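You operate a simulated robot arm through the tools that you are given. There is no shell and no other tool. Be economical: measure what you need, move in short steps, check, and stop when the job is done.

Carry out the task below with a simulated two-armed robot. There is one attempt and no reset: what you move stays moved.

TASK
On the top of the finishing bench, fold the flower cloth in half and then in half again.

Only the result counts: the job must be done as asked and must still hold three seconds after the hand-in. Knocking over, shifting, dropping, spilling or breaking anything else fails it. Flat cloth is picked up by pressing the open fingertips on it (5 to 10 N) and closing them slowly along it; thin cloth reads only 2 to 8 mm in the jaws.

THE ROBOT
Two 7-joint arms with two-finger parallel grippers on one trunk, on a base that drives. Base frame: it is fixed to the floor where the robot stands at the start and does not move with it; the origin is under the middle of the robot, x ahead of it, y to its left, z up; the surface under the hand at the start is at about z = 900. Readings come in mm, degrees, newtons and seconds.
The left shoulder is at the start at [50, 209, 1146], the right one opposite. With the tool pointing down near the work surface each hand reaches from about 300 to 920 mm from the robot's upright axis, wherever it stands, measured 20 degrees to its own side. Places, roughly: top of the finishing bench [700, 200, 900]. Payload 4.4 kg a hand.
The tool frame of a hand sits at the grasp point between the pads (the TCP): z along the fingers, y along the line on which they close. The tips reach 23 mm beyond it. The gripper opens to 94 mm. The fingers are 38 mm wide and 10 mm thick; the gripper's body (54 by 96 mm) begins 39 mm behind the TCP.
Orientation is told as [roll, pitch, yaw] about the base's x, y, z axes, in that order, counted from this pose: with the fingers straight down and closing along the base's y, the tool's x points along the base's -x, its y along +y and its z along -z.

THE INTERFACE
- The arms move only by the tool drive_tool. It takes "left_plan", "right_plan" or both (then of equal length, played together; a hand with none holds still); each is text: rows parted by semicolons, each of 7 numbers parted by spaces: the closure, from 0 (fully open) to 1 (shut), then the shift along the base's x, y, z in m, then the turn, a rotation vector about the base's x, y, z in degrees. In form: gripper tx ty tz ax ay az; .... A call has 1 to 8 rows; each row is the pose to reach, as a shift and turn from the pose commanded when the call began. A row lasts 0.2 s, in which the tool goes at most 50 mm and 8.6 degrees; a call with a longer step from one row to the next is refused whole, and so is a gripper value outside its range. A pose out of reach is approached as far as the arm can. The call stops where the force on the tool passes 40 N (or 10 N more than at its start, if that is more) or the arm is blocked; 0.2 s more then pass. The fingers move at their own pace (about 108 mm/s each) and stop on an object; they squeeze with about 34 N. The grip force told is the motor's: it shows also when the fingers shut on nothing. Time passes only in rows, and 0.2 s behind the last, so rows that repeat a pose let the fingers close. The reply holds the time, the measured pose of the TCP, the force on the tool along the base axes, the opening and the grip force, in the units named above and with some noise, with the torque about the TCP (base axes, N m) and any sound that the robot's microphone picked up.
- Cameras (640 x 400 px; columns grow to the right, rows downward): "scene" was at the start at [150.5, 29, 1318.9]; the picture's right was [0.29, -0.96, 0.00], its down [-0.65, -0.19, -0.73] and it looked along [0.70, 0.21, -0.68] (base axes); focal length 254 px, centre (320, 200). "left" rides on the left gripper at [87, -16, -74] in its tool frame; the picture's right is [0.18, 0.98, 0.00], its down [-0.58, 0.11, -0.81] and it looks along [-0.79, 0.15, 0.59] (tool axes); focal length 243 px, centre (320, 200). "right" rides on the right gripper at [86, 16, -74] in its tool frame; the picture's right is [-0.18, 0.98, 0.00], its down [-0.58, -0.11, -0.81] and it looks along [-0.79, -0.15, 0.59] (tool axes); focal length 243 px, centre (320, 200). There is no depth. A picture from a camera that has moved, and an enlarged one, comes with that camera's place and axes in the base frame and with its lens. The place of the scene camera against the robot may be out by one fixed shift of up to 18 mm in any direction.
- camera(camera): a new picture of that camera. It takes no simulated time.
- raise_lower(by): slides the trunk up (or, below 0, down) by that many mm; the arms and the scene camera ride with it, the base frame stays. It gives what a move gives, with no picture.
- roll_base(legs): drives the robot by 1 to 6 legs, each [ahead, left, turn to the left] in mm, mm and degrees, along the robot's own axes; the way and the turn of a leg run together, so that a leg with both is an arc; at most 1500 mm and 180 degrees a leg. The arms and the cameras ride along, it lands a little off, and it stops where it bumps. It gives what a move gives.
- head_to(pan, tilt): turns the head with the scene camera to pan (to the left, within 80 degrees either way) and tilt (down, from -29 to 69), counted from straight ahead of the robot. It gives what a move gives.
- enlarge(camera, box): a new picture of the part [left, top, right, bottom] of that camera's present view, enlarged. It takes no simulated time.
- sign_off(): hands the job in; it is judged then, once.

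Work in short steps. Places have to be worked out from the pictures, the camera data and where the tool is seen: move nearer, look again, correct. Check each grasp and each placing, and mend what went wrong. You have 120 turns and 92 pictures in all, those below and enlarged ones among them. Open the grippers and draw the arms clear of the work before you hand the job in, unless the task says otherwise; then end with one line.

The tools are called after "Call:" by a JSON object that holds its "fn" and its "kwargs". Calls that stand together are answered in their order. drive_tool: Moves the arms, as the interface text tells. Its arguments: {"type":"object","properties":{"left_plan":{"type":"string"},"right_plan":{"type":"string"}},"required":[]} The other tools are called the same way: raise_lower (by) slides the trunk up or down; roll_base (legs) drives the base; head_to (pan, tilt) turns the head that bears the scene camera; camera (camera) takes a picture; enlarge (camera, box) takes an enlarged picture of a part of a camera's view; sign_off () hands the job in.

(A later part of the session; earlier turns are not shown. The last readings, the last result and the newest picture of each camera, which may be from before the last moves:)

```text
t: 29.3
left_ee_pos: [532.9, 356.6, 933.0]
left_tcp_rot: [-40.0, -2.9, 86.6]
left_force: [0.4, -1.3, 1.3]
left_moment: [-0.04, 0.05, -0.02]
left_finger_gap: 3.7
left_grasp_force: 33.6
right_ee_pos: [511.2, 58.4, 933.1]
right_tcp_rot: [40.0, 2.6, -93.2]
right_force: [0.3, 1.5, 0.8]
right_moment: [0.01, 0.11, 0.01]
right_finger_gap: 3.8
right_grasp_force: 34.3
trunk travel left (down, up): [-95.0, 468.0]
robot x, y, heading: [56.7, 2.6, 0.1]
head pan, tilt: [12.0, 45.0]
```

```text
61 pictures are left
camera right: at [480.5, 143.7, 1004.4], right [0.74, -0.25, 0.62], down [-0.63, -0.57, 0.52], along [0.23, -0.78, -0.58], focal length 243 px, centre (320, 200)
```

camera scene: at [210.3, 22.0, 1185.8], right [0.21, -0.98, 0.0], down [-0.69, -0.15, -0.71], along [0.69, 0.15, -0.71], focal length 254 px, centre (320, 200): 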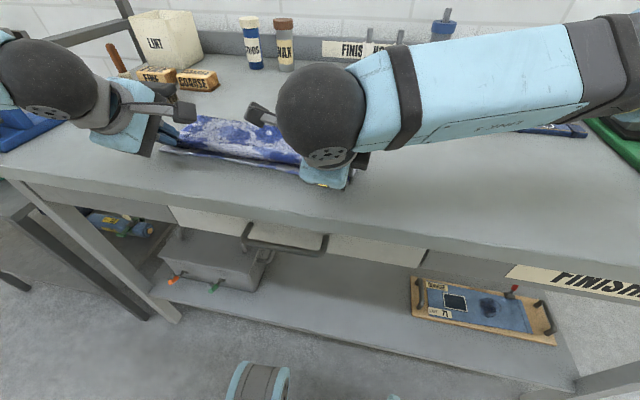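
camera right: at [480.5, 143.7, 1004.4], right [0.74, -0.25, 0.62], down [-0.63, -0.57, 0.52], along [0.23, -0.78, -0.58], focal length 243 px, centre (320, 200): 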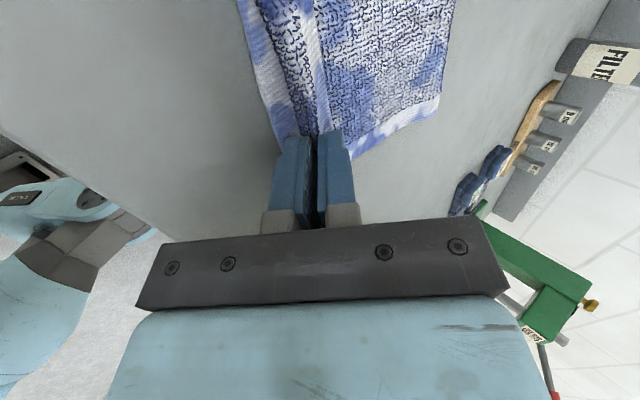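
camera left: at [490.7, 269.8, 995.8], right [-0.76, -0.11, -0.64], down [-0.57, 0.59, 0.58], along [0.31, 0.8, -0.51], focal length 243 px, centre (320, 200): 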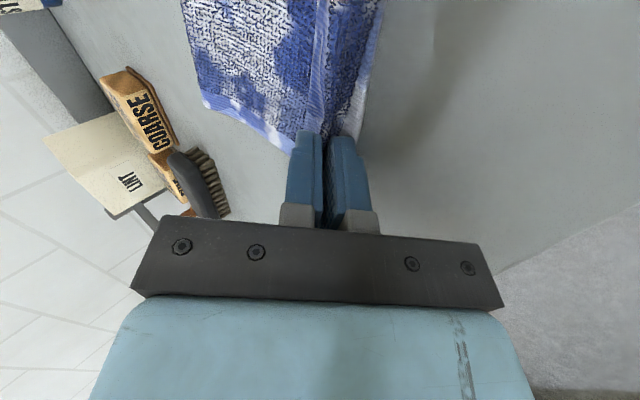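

Both ends are resting on the lower layer, with the tips about 15 mm inside its edge. I'll open slightly while rising, then withdraw along the finger axis.

Call:
{"fn": "drive_tool", "kwargs": {"left_plan": "0.9 0 0 0.002 0 0 0; 0.84 0 0 0.005 0 0 0; 0.82 0 0 0.006 0 0 0; 0.8 -0.01 0 0.016 0 0 0; 0.8 -0.03 0 0.04 0 0 0; 0.8 -0.055 0 0.075 0 0 0; 0.8 -0.07 0 0.11 0 0 0", "right_plan": "0.9 0 0 0.002 0 0 0; 0.84 0 0 0.005 0 0 0; 0.82 0 0 0.006 0 0 0; 0.8 -0.01 0 0.016 0 0 0; 0.8 -0.03 0 0.04 0 0 0; 0.8 -0.055 0 0.075 0 0 0; 0.8 -0.07 0 0.11 0 0 0"}}

Call:
{"fn": "camera", "kwargs": {"camera": "left"}}

Call:
{"fn": "camera", "kwargs": {"camera": "right"}}

Call:
{"fn": "camera", "kwargs": {"camera": "scene"}}

```text
t: 30.9
left_ee_pos: [461.1, 356.2, 1044.4]
left_tcp_rot: [-40.0, -2.9, 86.6]
left_force: [-0.9, 0.2, 1.1]
left_moment: [-0.03, 0.0, -0.01]
left_finger_gap: 18.8
left_grasp_force: 0.1
right_ee_pos: [440.4, 58.6, 1044.4]
right_tcp_rot: [40.0, 2.6, -93.1]
right_force: [0.1, -0.1, -0.2]
right_moment: [0.04, 0.02, -0.02]
right_finger_gap: 18.9
right_grasp_force: 0.0
trunk travel left (down, up): [-95.0, 468.0]
robot x, y, heading: [62.4, 4.4, -0.1]
head pan, tilt: [12.0, 45.0]
```

```text
60 pictures are left
camera left: at [419.9, 269.4, 1107.4], right [-0.76, -0.11, -0.64], down [-0.57, 0.59, 0.58], along [0.31, 0.8, -0.51], focal length 243 px, centre (320, 200)
```

left: 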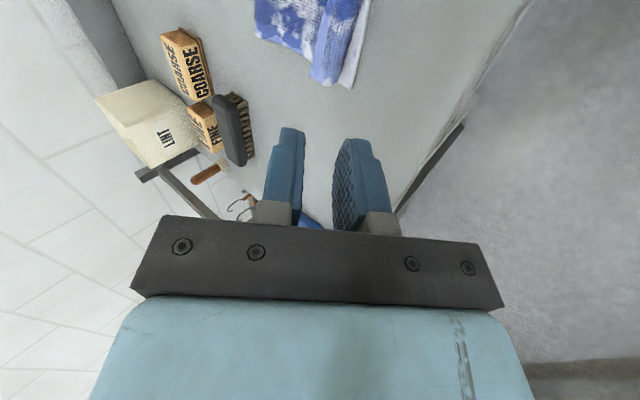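

```text
59 pictures are left
camera right: at [409.5, 143.6, 1115.5], right [0.74, -0.25, 0.62], down [-0.63, -0.57, 0.52], along [0.22, -0.78, -0.58], focal length 243 px, centre (320, 200)
```

right: 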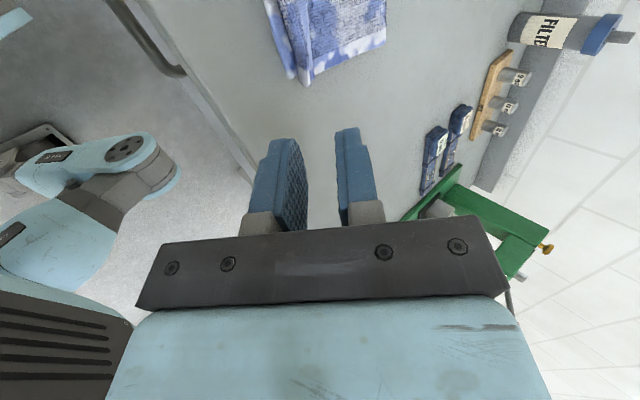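

```text
58 pictures are left
camera scene: at [209.4, 21.7, 1185.9], right [0.21, -0.98, 0.0], down [-0.69, -0.15, -0.71], along [0.69, 0.15, -0.71], focal length 254 px, centre (320, 200)
```

scene: 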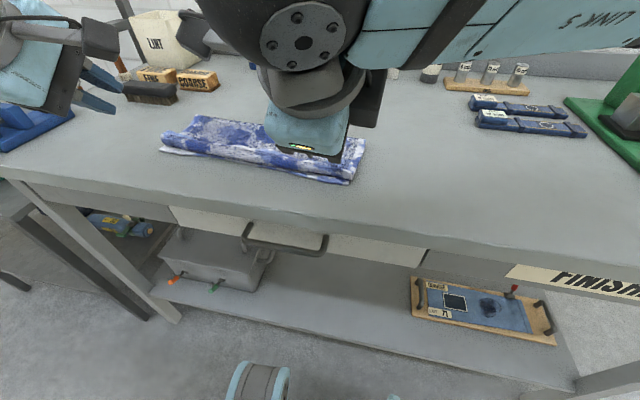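

The first fold has laid down well. I'll untilt both hands and swing them outward to see the result.

Call:
{"fn": "drive_tool", "kwargs": {"left_plan": "0.8 0 0.02 0.01 0 8 0; 0.8 0.01 0.04 0.01 0 16 0; 0.8 0.02 0.06 0.01 0 24 0; 0.8 0.03 0.08 0.01 0 32 0; 0.8 0.04 0.1 0.01 0 40 0; 0.8 0.04 0.1 0.01 0 40 0", "right_plan": "0.8 0 -0.035 0.01 0 8 0; 0.8 0.01 -0.07 0.01 0 16 0; 0.8 0.02 -0.105 0.01 0 24 0; 0.8 0.03 -0.14 0.01 0 32 0; 0.8 0.04 -0.18 0.01 0 40 0; 0.8 0.04 -0.22 0.01 0 40 0"}}

Call:
{"fn": "enlarge", "kwargs": {"camera": "scene", "box": [120, 80, 440, 280]}}

```text
t: 32.3
left_ee_pos: [502.6, 455.1, 1053.8]
left_tcp_rot: [0.0, -0.1, 85.4]
left_force: [-0.7, -0.3, 0.8]
left_moment: [0.01, -0.04, -0.02]
left_finger_gap: 18.8
left_grasp_force: 0.1
right_ee_pos: [480.5, -163.1, 1054.8]
right_tcp_rot: [-0.1, 0.1, -93.9]
right_force: [0.7, -0.1, -0.4]
right_moment: [-0.03, -0.03, 0.02]
right_finger_gap: 18.9
right_grasp_force: 0.0
trunk travel left (down, up): [-95.0, 468.0]
robot x, y, heading: [57.5, 0.3, -0.1]
head pan, tilt: [12.0, 45.0]
```

```text
2.00 times, centred on (280, 180) of scene
camera zoom: at [209.7, 21.2, 1186.0], right [0.21, -0.98, 0.0], down [-0.69, -0.15, -0.71], along [0.69, 0.15, -0.71], focal length 509 px, centre (400, 240)
```

zoom: 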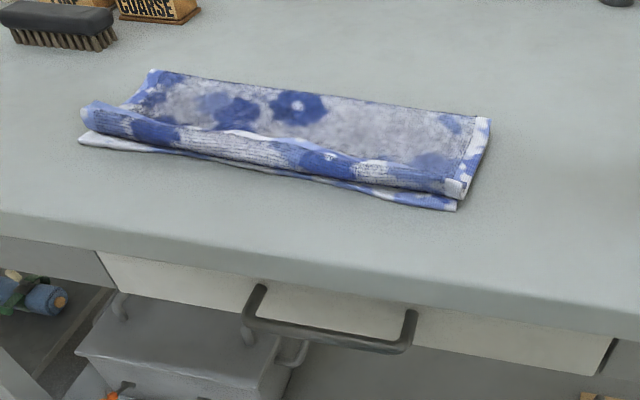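

The near rim of the top layer seems curled back along the fold. I'm zooming in to see whether it's a standing curl or a flap turned over.

Call:
{"fn": "enlarge", "kwargs": {"camera": "scene", "box": [150, 110, 262, 180]}}

Call:
{"fn": "enlarge", "kwargs": {"camera": "scene", "box": [260, 120, 372, 190]}}

```text
5.71 times, centred on (206, 145) of scene
camera zoom: at [209.7, 21.2, 1186.0], right [0.21, -0.98, 0.0], down [-0.69, -0.15, -0.71], along [0.69, 0.15, -0.71], focal length 1454 px, centre (971, 514)
```

zoom: 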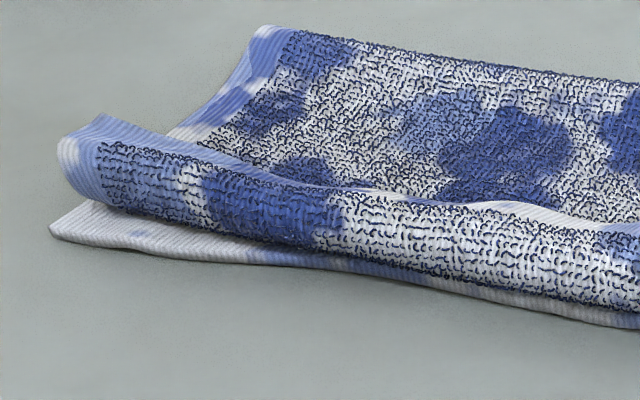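

```text
5.71 times, centred on (316, 155) of scene
camera zoom: at [209.7, 21.2, 1186.0], right [0.21, -0.98, 0.0], down [-0.69, -0.15, -0.71], along [0.69, 0.15, -0.71], focal length 1454 px, centre (343, 457)
```

zoom: 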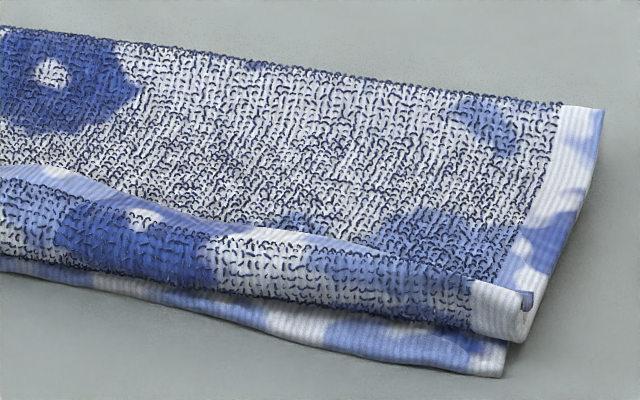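

The rim is a U-shaped curl, standing up and facing away from the robot. I'll turn the hands back to yaw 0 and open the fingers. Then I'll sweep the fingertips toward the robot just above the top layer to push the rim over and flatten it.

Call:
{"fn": "drive_tool", "kwargs": {"left_plan": "0.6 0.015 -0.01 0 0 0 -8.5; 0.3 0.03 -0.03 0 0 0 -17; 0 0.045 -0.05 0 0 0 -25.5; 0 0.06 -0.07 0 0 0 -34; 0 0.075 -0.09 0 0 0 -42.5; 0 0.09 -0.11 0 0 0 -51; 0 0.105 -0.13 0 0 0 -59.5; 0 0.12 -0.14 0 0 0 -68", "right_plan": "0.6 0.02 0.03 0 0 0 8.5; 0.3 0.04 0.06 0 0 0 17; 0 0.06 0.1 0 0 0 25.5; 0 0.08 0.14 0 0 0 34; 0 0.1 0.18 0 0 0 42.5; 0 0.12 0.22 0 0 0 51; 0 0.135 0.25 0 0 0 59.5; 0 0.135 0.258 0 0 0 68"}}

Call:
{"fn": "drive_tool", "kwargs": {"left_plan": "0 0 0 -0.02 0 0 -8; 0 0 0 -0.05 0 0 -16; 0 0 0 -0.08 0 0 -17.4; 0 0 0 -0.1 0 0 -17.4; 0 0 0 -0.1 0 0 -17.4", "right_plan": "0 0 0 -0.02 0 0 8.5; 0 0 0 -0.05 0 0 17; 0 0 0 -0.08 0 0 25.5; 0 0 0 -0.1 0 0 26; 0 0 0 -0.1 0 0 26"}}

Call:
{"fn": "camera", "kwargs": {"camera": "left"}}

Call:
{"fn": "camera", "kwargs": {"camera": "right"}}

```text
t: 34.1
left_ee_pos: [621.8, 316.3, 1053.7]
left_tcp_rot: [0.0, 0.0, 17.4]
left_force: [0.7, -0.1, 0.6]
left_moment: [0.0, 0.01, 0.01]
left_finger_gap: 94.0
left_grasp_force: 0.0
right_ee_pos: [615.7, 95.8, 1052.0]
right_tcp_rot: [0.0, 0.0, -25.9]
right_force: [0.3, -0.6, 0.2]
right_moment: [0.02, -0.01, 0.0]
right_finger_gap: 94.1
right_grasp_force: 0.1
trunk travel left (down, up): [-95.0, 468.0]
robot x, y, heading: [60.2, 0.8, 0.2]
head pan, tilt: [12.0, 45.0]
```

```text
t: 35.3
left_ee_pos: [621.7, 317.2, 952.0]
left_tcp_rot: [0.0, -0.1, 0.1]
left_force: [0.5, 0.1, -0.8]
left_moment: [-0.03, -0.01, 0.0]
left_finger_gap: 93.9
left_grasp_force: 0.1
right_ee_pos: [616.2, 96.7, 952.7]
right_tcp_rot: [0.0, 0.0, 0.0]
right_force: [0.8, 0.1, 0.2]
right_moment: [0.0, -0.01, 0.02]
right_finger_gap: 94.1
right_grasp_force: 0.2
trunk travel left (down, up): [-95.0, 468.0]
robot x, y, heading: [60.7, -1.1, 0.1]
head pan, tilt: [12.0, 45.0]
```

```text
54 pictures are left
camera left: at [534.7, 301.0, 1027.9], right [-0.19, 0.98, 0.0], down [0.58, 0.11, 0.81], along [0.79, 0.15, -0.59], focal length 243 px, centre (320, 200)
```

left: 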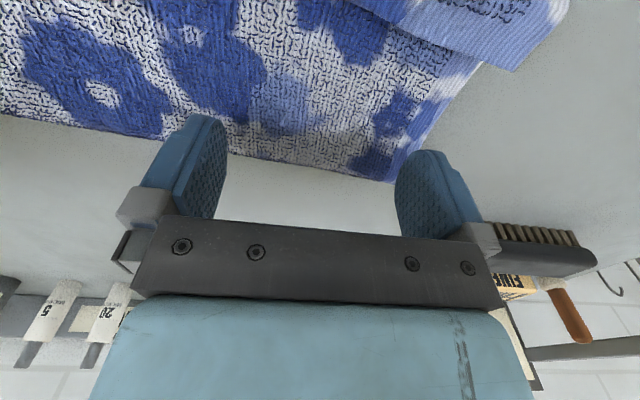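

```text
53 pictures are left
camera right: at [530.2, 112.5, 1027.0], right [0.18, 0.98, 0.0], down [0.58, -0.11, 0.81], along [0.79, -0.15, -0.59], focal length 243 px, centre (320, 200)
```

right: 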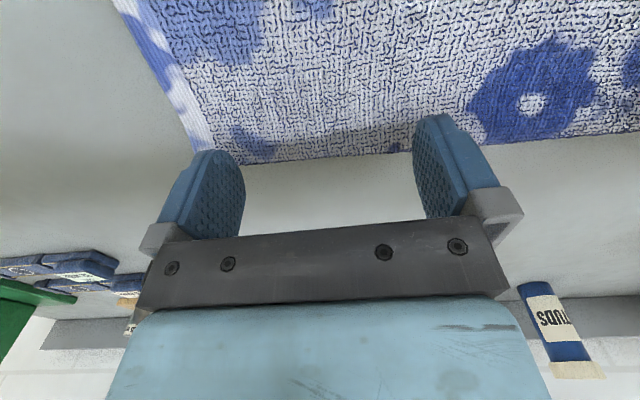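

The rim lies at x≈570 and the finger fronts are at x≈600. I'll lower to about 4 mm above the top layer and sweep 85 mm toward the robot.

Call:
{"fn": "drive_tool", "kwargs": {"left_plan": "0 0 0 -0.01 0 0 0; 0 0 0 -0.018 0 0 0; 0 -0.015 0 -0.018 0 0 0; 0 -0.03 0 -0.018 0 0 0; 0 -0.045 0 -0.018 0 0 0; 0 -0.06 0 -0.018 0 0 0; 0 -0.073 0 -0.018 0 0 0; 0 -0.085 0 -0.018 0 0 0", "right_plan": "0 0 0 -0.01 0 0 0; 0 0 0 -0.018 0 0 0; 0 -0.015 0 -0.018 0 0 0; 0 -0.03 0 -0.018 0 0 0; 0 -0.045 0 -0.018 0 0 0; 0 -0.06 0 -0.018 0 0 0; 0 -0.075 0 -0.018 0 0 0; 0 -0.09 0 -0.018 0 0 0"}}

Call:
{"fn": "camera", "kwargs": {"camera": "left"}}

Call:
{"fn": "camera", "kwargs": {"camera": "right"}}

```text
t: 37.1
left_ee_pos: [536.4, 315.0, 935.4]
left_tcp_rot: [0.0, 0.0, 0.2]
left_force: [0.7, -0.2, -0.8]
left_moment: [-0.02, -0.03, -0.01]
left_finger_gap: 93.9
left_grasp_force: 0.1
right_ee_pos: [526.1, 97.5, 935.3]
right_tcp_rot: [0.0, 0.0, 0.1]
right_force: [0.6, -0.3, 0.6]
right_moment: [0.01, 0.03, -0.03]
right_finger_gap: 93.7
right_grasp_force: 0.1
trunk travel left (down, up): [-95.0, 468.0]
robot x, y, heading: [60.9, -0.7, 0.0]
head pan, tilt: [12.0, 45.0]
```

```text
52 pictures are left
camera left: at [449.5, 301.2, 1009.0], right [-0.19, 0.98, 0.0], down [0.58, 0.11, 0.81], along [0.79, 0.15, -0.59], focal length 243 px, centre (320, 200)
```

left: 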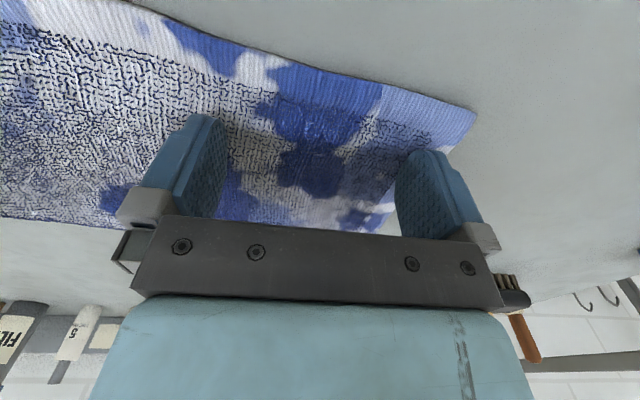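

```text
51 pictures are left
camera right: at [439.7, 113.6, 1009.4], right [0.18, 0.98, 0.0], down [0.58, -0.11, 0.81], along [0.79, -0.15, -0.59], focal length 243 px, centre (320, 200)
```

right: 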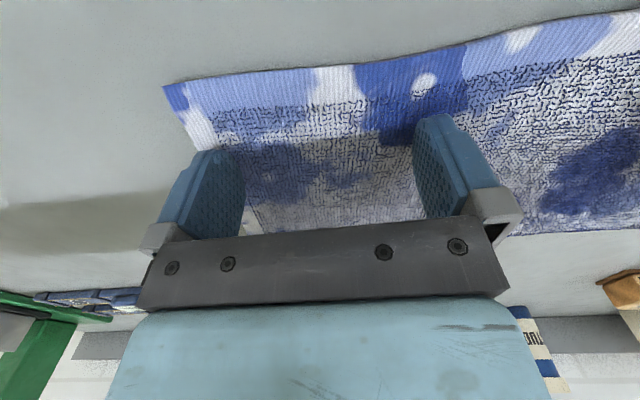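

The sweep flattened the rim neatly. I'll lift both hands, move them aside and check.

Call:
{"fn": "drive_tool", "kwargs": {"left_plan": "0 0 0 0.03 0 0 0; 0 0 0.02 0.07 0 0 0; 0 -0.02 0.06 0.1 0 0 0; 0 -0.03 0.1 0.12 0 0 0; 0 -0.03 0.14 0.12 0 0 0", "right_plan": "0 0 0 0.03 0 0 0; 0 0 -0.03 0.07 0 0 0; 0 -0.02 -0.08 0.1 0 0 0; 0 -0.03 -0.13 0.12 0 0 0; 0 -0.04 -0.18 0.12 0 0 0; 0 -0.04 -0.23 0.12 0 0 0"}}

Call:
{"fn": "enlarge", "kwargs": {"camera": "scene", "box": [120, 80, 440, 280]}}

```text
refused: give rows for one hand, or as many for the one as for the other
```

```text
2.00 times, centred on (280, 180) of scene
camera zoom: at [210.0, 22.2, 1185.9], right [0.21, -0.98, 0.0], down [-0.69, -0.15, -0.71], along [0.69, 0.15, -0.71], focal length 509 px, centre (400, 240)
```

zoom: 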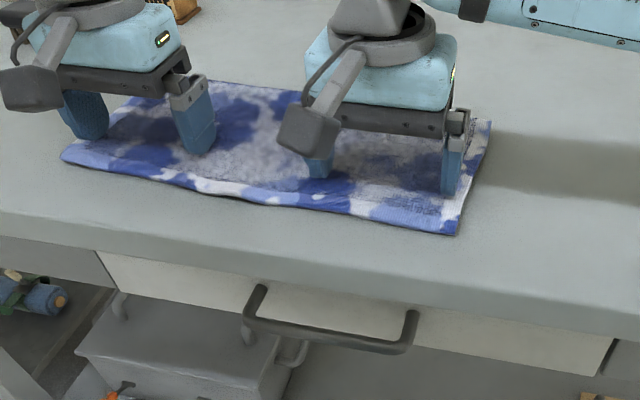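

The row counts didn't match, so the move was refused. I'm resending it with equal rows.

Call:
{"fn": "drive_tool", "kwargs": {"left_plan": "0 0 0 0.03 0 0 0; 0 0 0.02 0.07 0 0 0; 0 -0.02 0.06 0.1 0 0 0; 0 -0.03 0.1 0.12 0 0 0; 0 -0.03 0.14 0.12 0 0 0; 0 -0.03 0.14 0.12 0 0 0", "right_plan": "0 0 0 0.03 0 0 0; 0 0 -0.03 0.07 0 0 0; 0 -0.02 -0.07 0.1 0 0 0; 0 -0.03 -0.11 0.12 0 0 0; 0 -0.04 -0.155 0.12 0 0 0; 0 -0.04 -0.2 0.12 0 0 0"}}

Call:
{"fn": "enlarge", "kwargs": {"camera": "scene", "box": [120, 80, 440, 280]}}

```text
refused: row 3 steps farther than a row can; nothing moved
```

```text
2.00 times, centred on (280, 180) of scene
camera zoom: at [210.0, 22.2, 1185.9], right [0.21, -0.98, 0.0], down [-0.69, -0.15, -0.71], along [0.69, 0.15, -0.71], focal length 509 px, centre (400, 240)
```

zoom: 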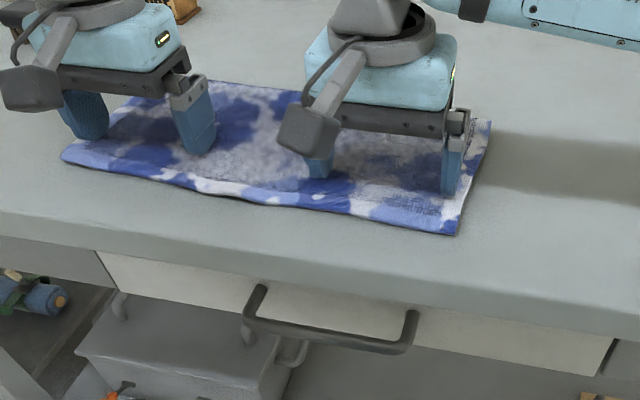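

One row stepped too far. I'm using smaller steps.

Call:
{"fn": "drive_tool", "kwargs": {"left_plan": "0 0 0 0.03 0 0 0; 0 0 0.01 0.06 0 0 0; 0 -0.01 0.03 0.09 0 0 0; 0 -0.02 0.06 0.11 0 0 0; 0 -0.03 0.09 0.12 0 0 0; 0 -0.03 0.12 0.12 0 0 0; 0 -0.03 0.14 0.12 0 0 0", "right_plan": "0 0 0 0.03 0 0 0; 0 0 -0.02 0.06 0 0 0; 0 -0.01 -0.05 0.09 0 0 0; 0 -0.02 -0.085 0.11 0 0 0; 0 -0.03 -0.125 0.12 0 0 0; 0 -0.04 -0.165 0.12 0 0 0; 0 -0.04 -0.21 0.12 0 0 0"}}

Call:
{"fn": "enlarge", "kwargs": {"camera": "scene", "box": [120, 80, 440, 280]}}

```text
t: 38.7
left_ee_pos: [505.7, 457.0, 1055.3]
left_tcp_rot: [0.0, -0.1, 0.1]
left_force: [0.2, -1.0, 0.3]
left_moment: [0.0, 0.02, -0.03]
left_finger_gap: 94.0
left_grasp_force: 0.0
right_ee_pos: [486.2, -114.8, 1055.7]
right_tcp_rot: [0.1, 0.0, 0.0]
right_force: [-0.2, -0.7, -0.3]
right_moment: [0.01, -0.01, -0.02]
right_finger_gap: 93.9
right_grasp_force: 0.1
trunk travel left (down, up): [-95.0, 468.0]
robot x, y, heading: [59.8, -0.4, 0.1]
head pan, tilt: [12.0, 45.0]
```

```text
2.00 times, centred on (280, 180) of scene
camera zoom: at [210.0, 21.1, 1186.0], right [0.21, -0.98, 0.0], down [-0.69, -0.15, -0.71], along [0.69, 0.15, -0.71], focal length 509 px, centre (400, 240)
```

zoom: 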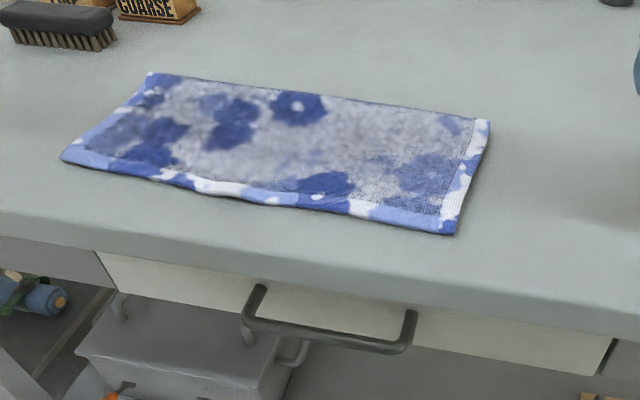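

The half fold came out clean. It now spans NL≈(503,387), NR≈(484,36), FR≈(642,18) and FL≈(660,382). For the second fold, the left hand will take the right-hand short edge at its middle and carry it left, so I move that hand over and clear the right one.

Call:
{"fn": "drive_tool", "kwargs": {"left_plan": "0.2 0.006 -0.04 0 0 0 0; 0.4 0.012 -0.085 0 0 0 0; 0.745 0.018 -0.13 0 0 0 0; 0.745 0.024 -0.175 0 0 0 0; 0.745 0.03 -0.22 0 0 0 0; 0.745 0.036 -0.265 0 0 0 0; 0.745 0.042 -0.31 0 0 0 0; 0.745 0.05 -0.355 0 0 0 -2", "right_plan": "0.2 0 -0.03 0 0 0 0; 0.4 0 -0.06 0 0 0 0; 0.6 -0.01 -0.09 0 0 0 0; 0.6 -0.02 -0.12 0 0 0 0; 0.6 -0.03 -0.15 0 0 0 0; 0.6 -0.04 -0.17 0 0 0 0; 0.6 -0.04 -0.18 0 0 0 0; 0.6 -0.04 -0.18 0 0 0 0"}}

Call:
{"fn": "drive_tool", "kwargs": {"left_plan": "0.745 0.003 -0.03 -0.02 0 0 -3; 0.745 0.008 -0.055 -0.05 0 0 -3; 0.745 0.008 -0.055 -0.08 0 0 -3; 0.745 0.008 -0.055 -0.105 0 0 -3; 0.745 0.008 -0.055 -0.115 0 0 -3; 0.745 0.008 -0.055 -0.115 0 0 -3"}}

Call:
{"fn": "camera", "kwargs": {"camera": "left"}}

```text
t: 40.5
left_ee_pos: [554.2, 125.4, 1054.3]
left_tcp_rot: [-0.1, -0.1, -0.8]
left_force: [-0.5, -0.8, 1.0]
left_moment: [0.01, -0.02, 0.01]
left_finger_gap: 23.9
left_grasp_force: 0.1
left hand out of reach, approached as far as the arm can: row 8
right_ee_pos: [447.6, -293.6, 1055.9]
right_tcp_rot: [0.0, 0.0, 0.1]
right_force: [-0.6, 0.8, -0.1]
right_moment: [0.0, -0.04, 0.0]
right_finger_gap: 37.6
right_grasp_force: 0.0
trunk travel left (down, up): [-95.0, 468.0]
robot x, y, heading: [61.2, -3.2, 0.1]
head pan, tilt: [12.0, 45.0]
```

```text
t: 41.9
left_ee_pos: [547.5, 115.2, 947.1]
left_tcp_rot: [-0.1, 0.0, -4.9]
left_force: [0.8, -0.3, -0.4]
left_moment: [0.0, -0.01, 0.01]
left_finger_gap: 24.0
left_grasp_force: 0.2
left hand out of reach, approached as far as the arm can: row 1, 2, 3, 4, 5, 6
right_ee_pos: [446.5, -293.7, 1054.7]
right_tcp_rot: [0.0, 0.0, 0.1]
right_force: [-0.4, -0.6, -0.3]
right_moment: [0.0, 0.01, -0.02]
right_finger_gap: 37.8
right_grasp_force: 0.1
trunk travel left (down, up): [-95.0, 468.0]
robot x, y, heading: [58.7, 0.1, 0.2]
head pan, tilt: [12.0, 45.0]
```

```text
47 pictures are left
camera left: at [459.5, 107.5, 1022.2], right [-0.1, 0.99, 0.0], down [0.59, 0.06, 0.81], along [0.8, 0.08, -0.59], focal length 243 px, centre (320, 200)
```

left: 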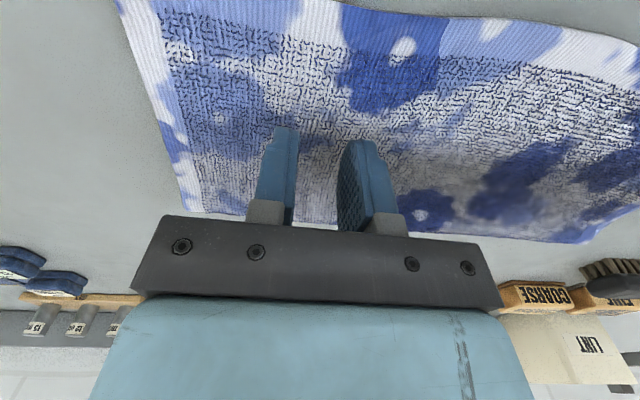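

The left arm can't cross further right than y≈115 from here. I'll lift and shift the base 100 mm to the right.

Call:
{"fn": "drive_tool", "kwargs": {"left_plan": "0.745 0 0.01 0.03 0 0 2; 0.745 0 0.01 0.07 0 0 4; 0.745 0 0.01 0.07 0 0 4"}}

Call:
{"fn": "roll_base", "kwargs": {"legs": [[0, -100, 0]]}}

```text
t: 42.7
left_ee_pos: [546.8, 125.4, 1018.4]
left_tcp_rot: [0.1, 0.1, -0.7]
left_force: [-0.1, 0.9, 0.2]
left_moment: [0.02, 0.0, 0.03]
left_finger_gap: 24.0
left_grasp_force: 0.1
right_ee_pos: [448.0, -294.0, 1055.5]
right_tcp_rot: [0.0, 0.0, -0.1]
right_force: [0.7, 0.6, 0.9]
right_moment: [-0.01, -0.03, 0.0]
right_finger_gap: 37.6
right_grasp_force: 0.2
trunk travel left (down, up): [-95.0, 468.0]
robot x, y, heading: [62.8, 3.5, -0.1]
head pan, tilt: [12.0, 45.0]
```

```text
t: 44.3
left_ee_pos: [547.7, 26.7, 1018.5]
left_tcp_rot: [0.0, 0.0, -0.7]
left_force: [0.7, 0.3, 0.5]
left_moment: [0.02, -0.06, 0.0]
left_finger_gap: 24.1
left_grasp_force: 0.1
right_ee_pos: [446.9, -394.2, 1055.7]
right_tcp_rot: [0.1, -0.1, 0.0]
right_force: [-0.1, -0.1, 0.1]
right_moment: [0.01, 0.03, 0.03]
right_finger_gap: 37.6
right_grasp_force: 0.0
trunk travel left (down, up): [-95.0, 468.0]
robot x, y, heading: [60.5, -101.6, -0.1]
head pan, tilt: [12.0, 45.0]
```

Now I place the left hand at (565,46,942) over the right edge, yawed −4° to match it.

Call:
{"fn": "drive_tool", "kwargs": {"left_plan": "0.745 0.009 0.01 -0.025 0 0 -2; 0.745 0.018 0.019 -0.05 0 0 -3.5; 0.745 0.018 0.019 -0.076 0 0 -3.5; 0.745 0.018 0.019 -0.076 0 0 -3.5"}}

Call:
{"fn": "camera", "kwargs": {"camera": "left"}}

```text
t: 45.3
left_ee_pos: [566.0, 44.5, 940.3]
left_tcp_rot: [0.0, 0.1, -4.5]
left_force: [0.1, -0.1, 0.1]
left_moment: [0.02, 0.01, -0.04]
left_finger_gap: 24.0
left_grasp_force: 0.0
right_ee_pos: [447.9, -394.2, 1056.3]
right_tcp_rot: [0.0, 0.1, 0.0]
right_force: [0.1, -0.2, 0.9]
right_moment: [0.0, 0.0, 0.0]
right_finger_gap: 37.5
right_grasp_force: 0.0
trunk travel left (down, up): [-95.0, 468.0]
robot x, y, heading: [60.5, -100.0, 0.1]
head pan, tilt: [12.0, 45.0]
```

```text
46 pictures are left
camera left: at [477.0, 37.2, 1015.5], right [-0.11, 0.99, 0.0], down [0.59, 0.06, 0.81], along [0.8, 0.09, -0.59], focal length 243 px, centre (320, 200)
```

left: 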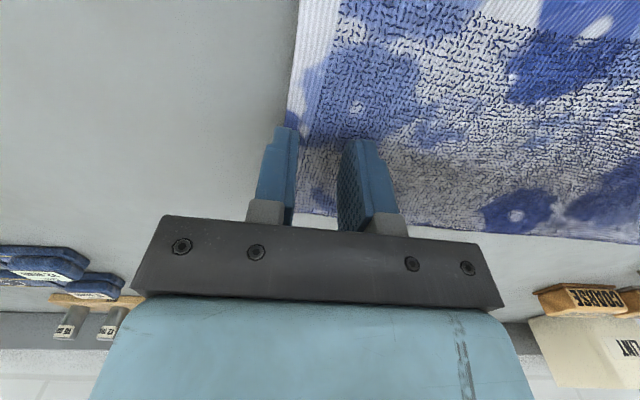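

The jaw straddles the edge as before, with the outer finger on the border. Pressing down now; two layers should touch at about z=931.

Call:
{"fn": "drive_tool", "kwargs": {"left_plan": "0.745 0 0.003 -0.004 0 0 0; 0.745 0 0.003 -0.007 0 0 0; 0.745 0 0.003 -0.009 0 0 0; 0.745 0 0.003 -0.0105 0 0 0; 0.745 0 0.003 -0.0105 0 0 0"}}

```text
t: 46.5
left_ee_pos: [564.9, 47.9, 932.3]
left_tcp_rot: [0.0, -0.1, -4.3]
left_force: [0.5, 0.0, 1.8]
left_moment: [0.01, -0.01, -0.02]
left_finger_gap: 23.7
left_grasp_force: 0.1
right_ee_pos: [447.4, -394.9, 1057.1]
right_tcp_rot: [0.0, 0.0, 0.0]
right_force: [0.7, -0.2, 0.3]
right_moment: [0.0, -0.01, 0.01]
right_finger_gap: 37.8
right_grasp_force: 0.0
trunk travel left (down, up): [-95.0, 468.0]
robot x, y, heading: [62.7, -98.1, -0.1]
head pan, tilt: [12.0, 45.0]
```

Just touching at 932. Pressing a little further.

Call:
{"fn": "drive_tool", "kwargs": {"left_plan": "0.745 0 0 -0.002 0 0 0; 0.745 0 0 -0.0035 0 0 0; 0.745 0 0 -0.0035 0 0 0"}}

```text
t: 47.3
left_ee_pos: [565.2, 49.3, 929.7]
left_tcp_rot: [-0.1, -0.1, -4.3]
left_force: [2.4, 2.6, 13.0]
left_moment: [0.09, -0.08, -0.01]
left_finger_gap: 24.0
left_grasp_force: 0.1
right_ee_pos: [446.5, -394.0, 1056.4]
right_tcp_rot: [-0.1, -0.1, 0.0]
right_force: [0.3, 0.9, -1.0]
right_moment: [-0.01, -0.02, 0.01]
right_finger_gap: 37.5
right_grasp_force: 0.1
trunk travel left (down, up): [-95.0, 468.0]
robot x, y, heading: [61.2, -100.6, -0.1]
head pan, tilt: [12.0, 45.0]
```

13 N of press, enough to engage both layers. Closing slowly.

Call:
{"fn": "drive_tool", "kwargs": {"left_plan": "0.77 0 0 -0.0005 0 0 0; 0.8 0 0 -0.0005 0 0 0; 0.83 0 0 -0.0005 0 0 0; 0.86 0 0 -0.0005 0 0 0; 0.89 0 0 -0.0005 0 0 0; 0.93 0 0 -0.0005 0 0 0; 1 0 0 -0.0005 0 0 0; 1 0 0 -0.0005 0 0 0"}}

Call:
{"fn": "camera", "kwargs": {"camera": "left"}}

```text
t: 49.1
left_ee_pos: [564.7, 47.9, 927.7]
left_tcp_rot: [0.0, -0.1, -4.3]
left_force: [0.7, -2.9, 21.9]
left_moment: [-0.05, -0.03, 0.06]
left_finger_gap: 3.5
left_grasp_force: 33.4
right_ee_pos: [445.4, -394.3, 1056.4]
right_tcp_rot: [0.1, 0.0, 0.0]
right_force: [-0.7, 0.2, 0.7]
right_moment: [0.01, 0.0, 0.03]
right_finger_gap: 37.4
right_grasp_force: 0.0
trunk travel left (down, up): [-95.0, 468.0]
robot x, y, heading: [57.4, -101.9, 0.3]
head pan, tilt: [12.0, 45.0]
```

```text
45 pictures are left
camera left: at [475.9, 39.6, 1003.2], right [-0.11, 0.99, 0.0], down [0.59, 0.06, 0.81], along [0.8, 0.09, -0.59], focal length 243 px, centre (320, 200)
```

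left: 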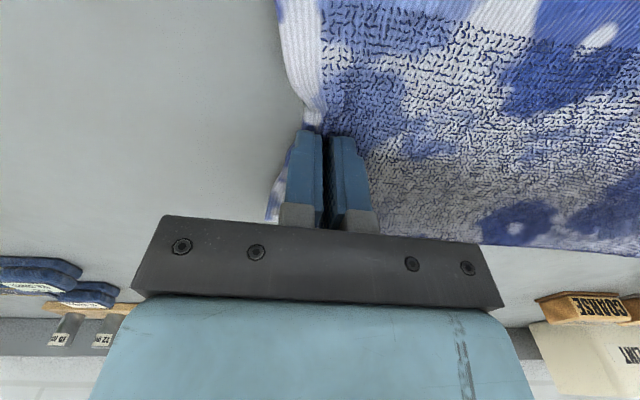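

3.5 mm suggests it may hold only one layer. I'll lift a little and look.

Call:
{"fn": "drive_tool", "kwargs": {"left_plan": "1 0 0 0.015 0 0 0; 1 0 0.005 0.03 0 0 0; 1 0 0.01 0.045 0 0 0; 1 0 0.01 0.045 0 0 0"}}

Call:
{"fn": "enlarge", "kwargs": {"camera": "scene", "box": [140, 90, 380, 240]}}

Call:
{"fn": "camera", "kwargs": {"camera": "left"}}

```text
t: 50.1
left_ee_pos: [565.6, 58.6, 971.6]
left_tcp_rot: [0.0, 0.0, -4.3]
left_force: [0.8, 0.1, 0.3]
left_moment: [0.02, 0.01, -0.04]
left_finger_gap: 3.7
left_grasp_force: 34.2
right_ee_pos: [447.1, -393.2, 1056.0]
right_tcp_rot: [-0.1, 0.0, 0.0]
right_force: [0.6, -0.6, -0.2]
right_moment: [-0.04, 0.01, 0.04]
right_finger_gap: 37.6
right_grasp_force: 0.1
trunk travel left (down, up): [-95.0, 468.0]
robot x, y, heading: [58.5, -99.7, 0.1]
head pan, tilt: [12.0, 45.0]
```

```text
2.67 times, centred on (260, 165) of scene
camera zoom: at [210.5, -77.0, 1185.8], right [0.21, -0.98, 0.0], down [-0.69, -0.15, -0.71], along [0.69, 0.15, -0.71], focal length 678 px, centre (480, 293)
```

zoom: 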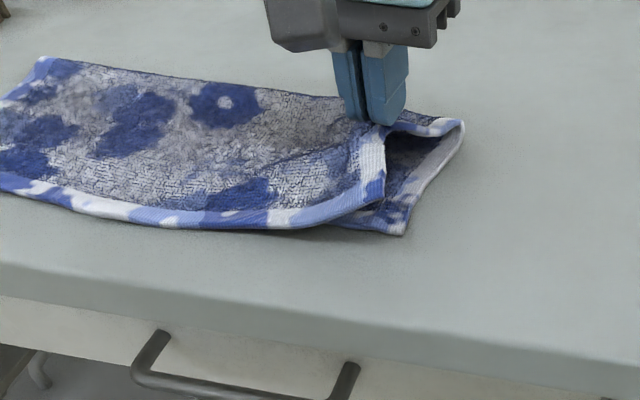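

```text
43 pictures are left
camera left: at [477.1, 50.4, 1046.5], right [-0.11, 0.99, 0.0], down [0.59, 0.06, 0.81], along [0.8, 0.09, -0.59], focal length 243 px, centre (320, 200)
```

left: 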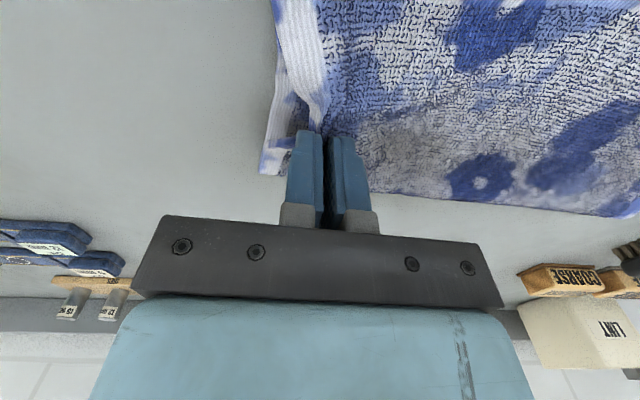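

Only the top layer came up. I'll lay it back and release, then retry with the hand tilted so the outer finger reaches the table outside the rim and pushes both layers' edges.

Call:
{"fn": "drive_tool", "kwargs": {"left_plan": "1 0 -0.004 -0.018 0 0 0; 1 0 -0.01 -0.034 0 0 0; 1 0 -0.012 -0.042 0 0 0; 0.9 0 -0.012 -0.042 0 0 0; 0.75 0 -0.012 -0.041 0 0 0; 0.7 0 -0.012 -0.041 0 0 0; 0.7 0 -0.012 -0.02 0 0 0; 0.7 0 -0.012 0.0 0 0 0"}}

Call:
{"fn": "camera", "kwargs": {"camera": "left"}}

Call:
{"fn": "enlarge", "kwargs": {"camera": "scene", "box": [140, 90, 380, 240]}}

```text
t: 51.9
left_ee_pos: [564.3, 47.6, 972.5]
left_tcp_rot: [0.0, 0.1, -4.3]
left_force: [0.1, 0.2, 0.1]
left_moment: [0.0, -0.04, 0.02]
left_finger_gap: 28.4
left_grasp_force: 0.2
right_ee_pos: [447.0, -393.4, 1055.6]
right_tcp_rot: [0.1, 0.0, -0.1]
right_force: [1.3, 0.8, -0.7]
right_moment: [0.01, 0.0, 0.01]
right_finger_gap: 37.2
right_grasp_force: 0.0
trunk travel left (down, up): [-95.0, 468.0]
robot x, y, heading: [60.4, -97.1, -0.2]
head pan, tilt: [12.0, 45.0]
```

```text
42 pictures are left
camera left: at [476.6, 38.1, 1047.2], right [-0.11, 0.99, 0.0], down [0.59, 0.06, 0.81], along [0.8, 0.09, -0.59], focal length 243 px, centre (320, 200)
```

left: 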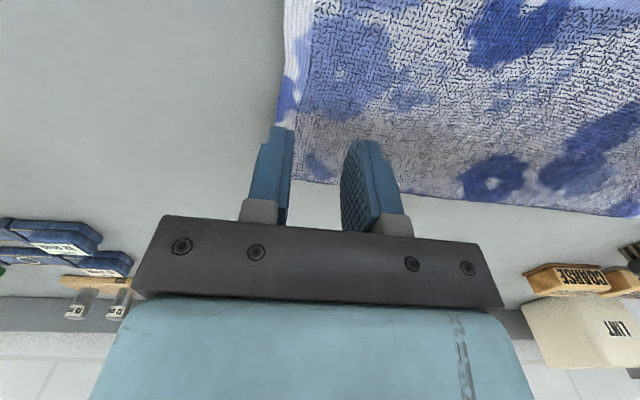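

```text
2.67 times, centred on (260, 165) of scene
camera zoom: at [210.2, -77.1, 1185.8], right [0.21, -0.98, 0.0], down [-0.69, -0.15, -0.71], along [0.69, 0.15, -0.71], focal length 678 px, centre (480, 293)
```

zoom: 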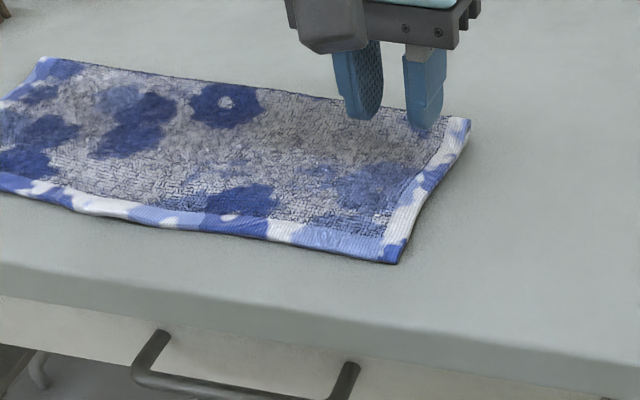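

The cloth is flat again, with its right edge at y≈22.5 at x=565. I'll set a 34 mm gap and 7° roll, so the outer fingertip sits on the table just outside the edge.

Call:
{"fn": "drive_tool", "kwargs": {"left_plan": "0.638 0 -0.006 -0.01 3.5 0 0; 0.638 0 -0.0145 -0.02 7 0 0; 0.638 0 -0.0145 -0.03 7 0 0; 0.638 0 -0.0145 -0.038 7 0 0; 0.638 0 -0.0145 -0.038 7 0 0"}}

Call:
{"fn": "camera", "kwargs": {"camera": "left"}}

```text
t: 53.1
left_ee_pos: [561.8, 42.3, 936.2]
left_tcp_rot: [6.8, 0.6, -4.3]
left_force: [-0.5, -0.2, 0.4]
left_moment: [-0.01, -0.03, -0.01]
left_finger_gap: 34.3
left_grasp_force: 0.1
left hand out of reach, approached as far as the arm can: row 2, 3, 4, 5
right_ee_pos: [447.5, -392.5, 1056.6]
right_tcp_rot: [-0.1, 0.0, 0.0]
right_force: [0.7, -0.6, 0.2]
right_moment: [-0.01, 0.02, 0.02]
right_finger_gap: 37.8
right_grasp_force: 0.1
trunk travel left (down, up): [-95.0, 468.0]
robot x, y, heading: [58.5, -96.0, -0.2]
head pan, tilt: [12.0, 45.0]
```

```text
40 pictures are left
camera left: at [473.3, 24.2, 1008.8], right [-0.11, 0.99, 0.12], down [0.59, -0.03, 0.81], along [0.8, 0.16, -0.58], focal length 243 px, centre (320, 200)
```

left: 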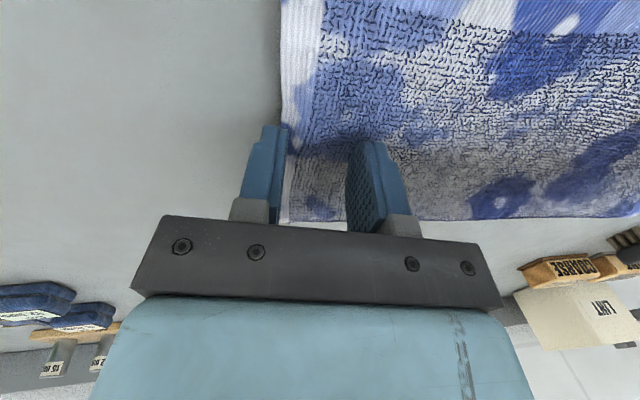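

The left hand is short of reach again. I'll lift 20 mm and move the base 80 mm further right.

Call:
{"fn": "drive_tool", "kwargs": {"left_plan": "0.638 0 0.01 0.015 0 0 0; 0.638 0 0.01 0.03 0 0 0; 0.638 0 0.01 0.03 0 0 0"}}

Call:
{"fn": "roll_base", "kwargs": {"legs": [[0, -80, 0]]}}

```text
t: 53.9
left_ee_pos: [560.8, 51.9, 965.5]
left_tcp_rot: [7.0, 0.5, -4.2]
left_force: [0.3, 0.7, -0.2]
left_moment: [-0.02, 0.0, -0.04]
left_finger_gap: 34.3
left_grasp_force: 0.0
right_ee_pos: [447.1, -393.9, 1056.3]
right_tcp_rot: [0.1, 0.0, 0.0]
right_force: [0.3, 0.8, 0.4]
right_moment: [0.03, -0.01, 0.03]
right_finger_gap: 37.7
right_grasp_force: 0.1
trunk travel left (down, up): [-95.0, 468.0]
robot x, y, heading: [58.2, -102.6, -0.3]
head pan, tilt: [12.0, 45.0]
```

```text
t: 55.2
left_ee_pos: [561.1, -28.4, 966.0]
left_tcp_rot: [7.1, 0.5, -4.3]
left_force: [0.1, -0.5, 0.4]
left_moment: [0.01, 0.0, -0.01]
left_finger_gap: 34.2
left_grasp_force: 0.2
right_ee_pos: [445.8, -473.5, 1056.1]
right_tcp_rot: [0.0, 0.1, -0.1]
right_force: [0.8, 0.1, -0.1]
right_moment: [0.04, -0.02, -0.01]
right_finger_gap: 37.4
right_grasp_force: 0.0
trunk travel left (down, up): [-95.0, 468.0]
robot x, y, heading: [62.0, -178.9, 0.1]
head pan, tilt: [12.0, 45.0]
```

Now to (563,33) and down until the outer tip touches the table.

Call:
{"fn": "drive_tool", "kwargs": {"left_plan": "0.638 0 0.03 -0.005 0 0 0; 0.638 0.002 0.0615 -0.015 0 0 0; 0.638 0.002 0.0615 -0.029 0 0 0; 0.638 0.002 0.0615 -0.034 0 0 0; 0.638 0.002 0.0615 -0.037 0 0 0; 0.638 0.002 0.0615 -0.037 0 0 0"}}

Call:
{"fn": "camera", "kwargs": {"camera": "left"}}

```text
t: 56.6
left_ee_pos: [562.4, 34.2, 929.4]
left_tcp_rot: [7.1, 0.5, -4.2]
left_force: [-0.1, 0.6, 1.6]
left_moment: [0.04, -0.03, -0.01]
left_finger_gap: 34.2
left_grasp_force: 0.1
right_ee_pos: [445.7, -472.3, 1056.1]
right_tcp_rot: [0.0, 0.0, 0.0]
right_force: [-0.8, -0.1, 0.8]
right_moment: [-0.03, 0.01, 0.01]
right_finger_gap: 37.8
right_grasp_force: 0.0
trunk travel left (down, up): [-95.0, 468.0]
robot x, y, heading: [57.6, -176.8, 0.2]
head pan, tilt: [12.0, 45.0]
```

```text
39 pictures are left
camera left: at [475.3, 16.2, 1001.9], right [-0.11, 0.99, 0.12], down [0.59, -0.03, 0.81], along [0.8, 0.16, -0.58], focal length 243 px, centre (320, 200)
```

left: 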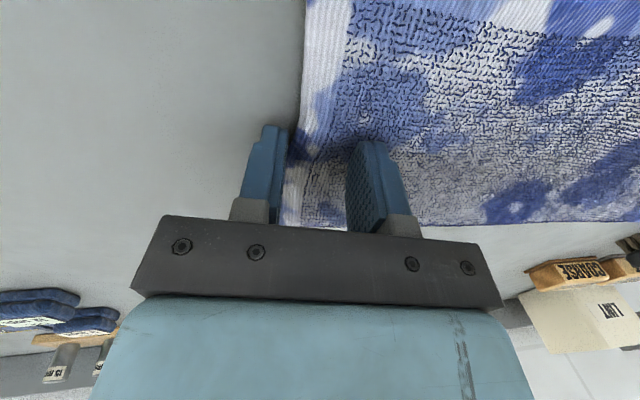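

The outer finger is just outside the edge. I'll press about 2.5 mm more and close slowly.

Call:
{"fn": "drive_tool", "kwargs": {"left_plan": "0.638 0 0 -0.002 0 0 0; 0.638 0 0 -0.003 0 0 0; 0.7 0 0 -0.003 0 0 0; 0.75 0 0 -0.003 0 0 0; 0.8 0 0 -0.003 0 0 0; 0.83 0 0 -0.003 0 0 0; 0.83 0 0 -0.003 0 0 0"}}

Call:
{"fn": "camera", "kwargs": {"camera": "left"}}

```text
t: 58.2
left_ee_pos: [564.9, 33.3, 926.5]
left_tcp_rot: [6.9, 0.4, -4.2]
left_force: [0.5, -1.7, 13.5]
left_moment: [0.09, -0.08, 0.0]
left_finger_gap: 16.6
left_grasp_force: 0.1
right_ee_pos: [446.9, -473.8, 1055.7]
right_tcp_rot: [0.2, -0.1, 0.1]
right_force: [0.4, 0.4, -0.1]
right_moment: [-0.02, -0.05, 0.0]
right_finger_gap: 37.6
right_grasp_force: 0.0
trunk travel left (down, up): [-95.0, 468.0]
robot x, y, heading: [60.5, -179.9, 0.1]
head pan, tilt: [12.0, 45.0]
```

```text
38 pictures are left
camera left: at [474.4, 15.7, 999.5], right [-0.11, 0.99, 0.12], down [0.59, -0.03, 0.81], along [0.8, 0.16, -0.58], focal length 243 px, centre (320, 200)
```

left: 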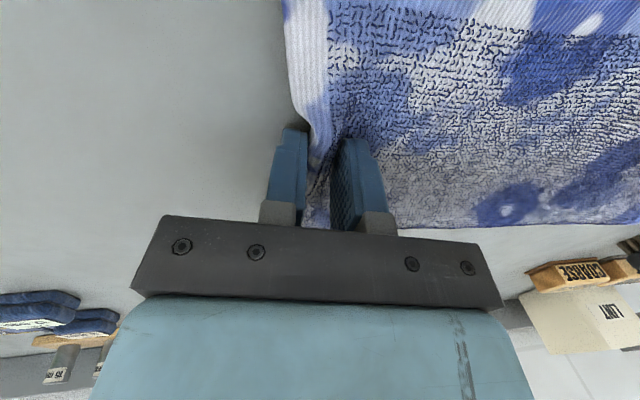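

The edge is rising between the fingers. I'll finish closing.

Call:
{"fn": "drive_tool", "kwargs": {"left_plan": "0.87 0 0 0 0 0 0; 0.91 0 0 0 0 0 0; 0.95 0 0 0 0 0 0; 1 0 0 0 0 0 0; 1 0 0 0 0 0 0; 1 0 0 0.01 0 0 0; 1 0 0.003 0.025 0 0 0; 1 0 0.006 0.04 0 0 0"}}

Call:
{"fn": "enlarge", "kwargs": {"camera": "scene", "box": [100, 80, 340, 230]}}

Call:
{"fn": "camera", "kwargs": {"camera": "left"}}

```text
t: 60.0
left_ee_pos: [563.4, 39.7, 966.7]
left_tcp_rot: [7.0, 0.6, -4.3]
left_force: [0.0, 0.4, 0.3]
left_moment: [0.04, 0.0, 0.0]
left_finger_gap: 8.4
left_grasp_force: 34.1
right_ee_pos: [445.5, -473.0, 1056.0]
right_tcp_rot: [0.0, 0.0, -0.1]
right_force: [-0.1, 0.3, 0.1]
right_moment: [-0.01, 0.03, -0.02]
right_finger_gap: 37.8
right_grasp_force: 0.0
trunk travel left (down, up): [-95.0, 468.0]
robot x, y, heading: [60.3, -177.2, 0.1]
head pan, tilt: [12.0, 45.0]
```

```text
2.67 times, centred on (220, 155) of scene
camera zoom: at [210.0, -156.6, 1185.8], right [0.21, -0.98, 0.0], down [-0.69, -0.15, -0.71], along [0.69, 0.15, -0.71], focal length 678 px, centre (587, 320)
```

zoom: 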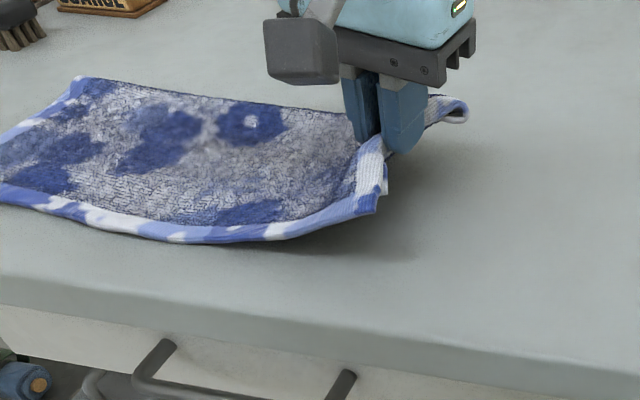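

```text
36 pictures are left
camera left: at [474.5, 21.9, 1039.0], right [-0.11, 0.99, 0.12], down [0.59, -0.03, 0.81], along [0.8, 0.16, -0.58], focal length 243 px, centre (320, 200)
```

left: 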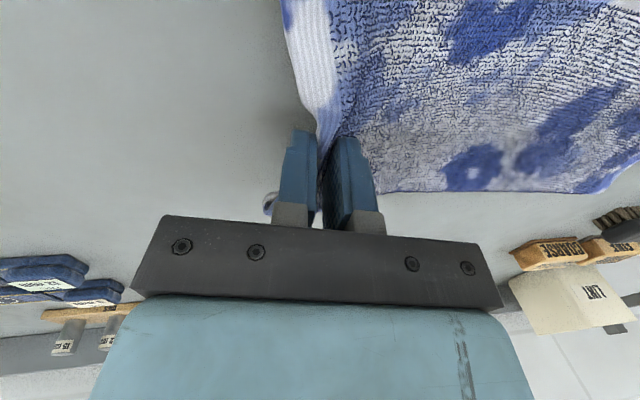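

Both layers are held at 8.4 mm, right at the rim. Next is the second fold: arc up and to the left, gradually rolling the fingers to point back right.

Call:
{"fn": "drive_tool", "kwargs": {"left_plan": "1 0 0.02 0.035 -2 0 0; 1 0.001 0.045 0.068 -4 0 0; 1 0.003 0.075 0.095 -7 0 0; 1 0.005 0.11 0.112 -10 0 0; 1 0.007 0.145 0.12 -13 0 0; 1 0.009 0.18 0.12 -16 0 0; 1 0.011 0.215 0.115 -20 0 0; 1 0.013 0.245 0.105 -24 0 0"}}

Call:
{"fn": "camera", "kwargs": {"camera": "scene"}}

```text
t: 61.8
left_ee_pos: [576.6, 285.9, 1070.3]
left_tcp_rot: [-17.1, -1.3, -4.1]
left_force: [-0.3, 0.9, -0.8]
left_moment: [0.05, 0.0, 0.0]
left_finger_gap: 7.6
left_grasp_force: 33.8
right_ee_pos: [446.5, -471.9, 1056.4]
right_tcp_rot: [0.0, 0.0, 0.1]
right_force: [0.0, 0.0, 0.3]
right_moment: [0.05, 0.0, -0.01]
right_finger_gap: 37.7
right_grasp_force: 0.1
trunk travel left (down, up): [-95.0, 468.0]
robot x, y, heading: [58.3, -175.1, -0.0]
head pan, tilt: [12.0, 45.0]
```

```text
35 pictures are left
camera scene: at [210.4, -155.6, 1185.8], right [0.21, -0.98, 0.0], down [-0.69, -0.15, -0.71], along [0.69, 0.15, -0.71], focal length 254 px, centre (320, 200)
```

scene: 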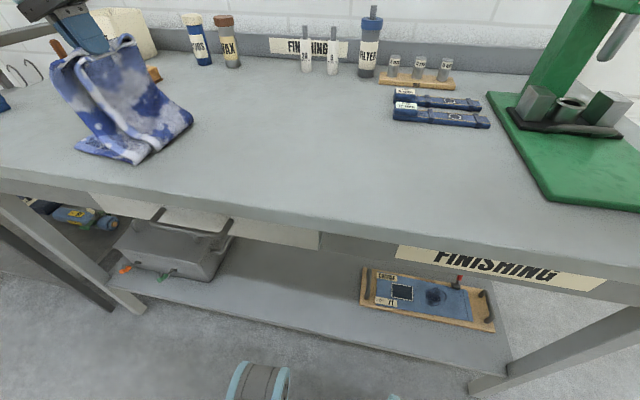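

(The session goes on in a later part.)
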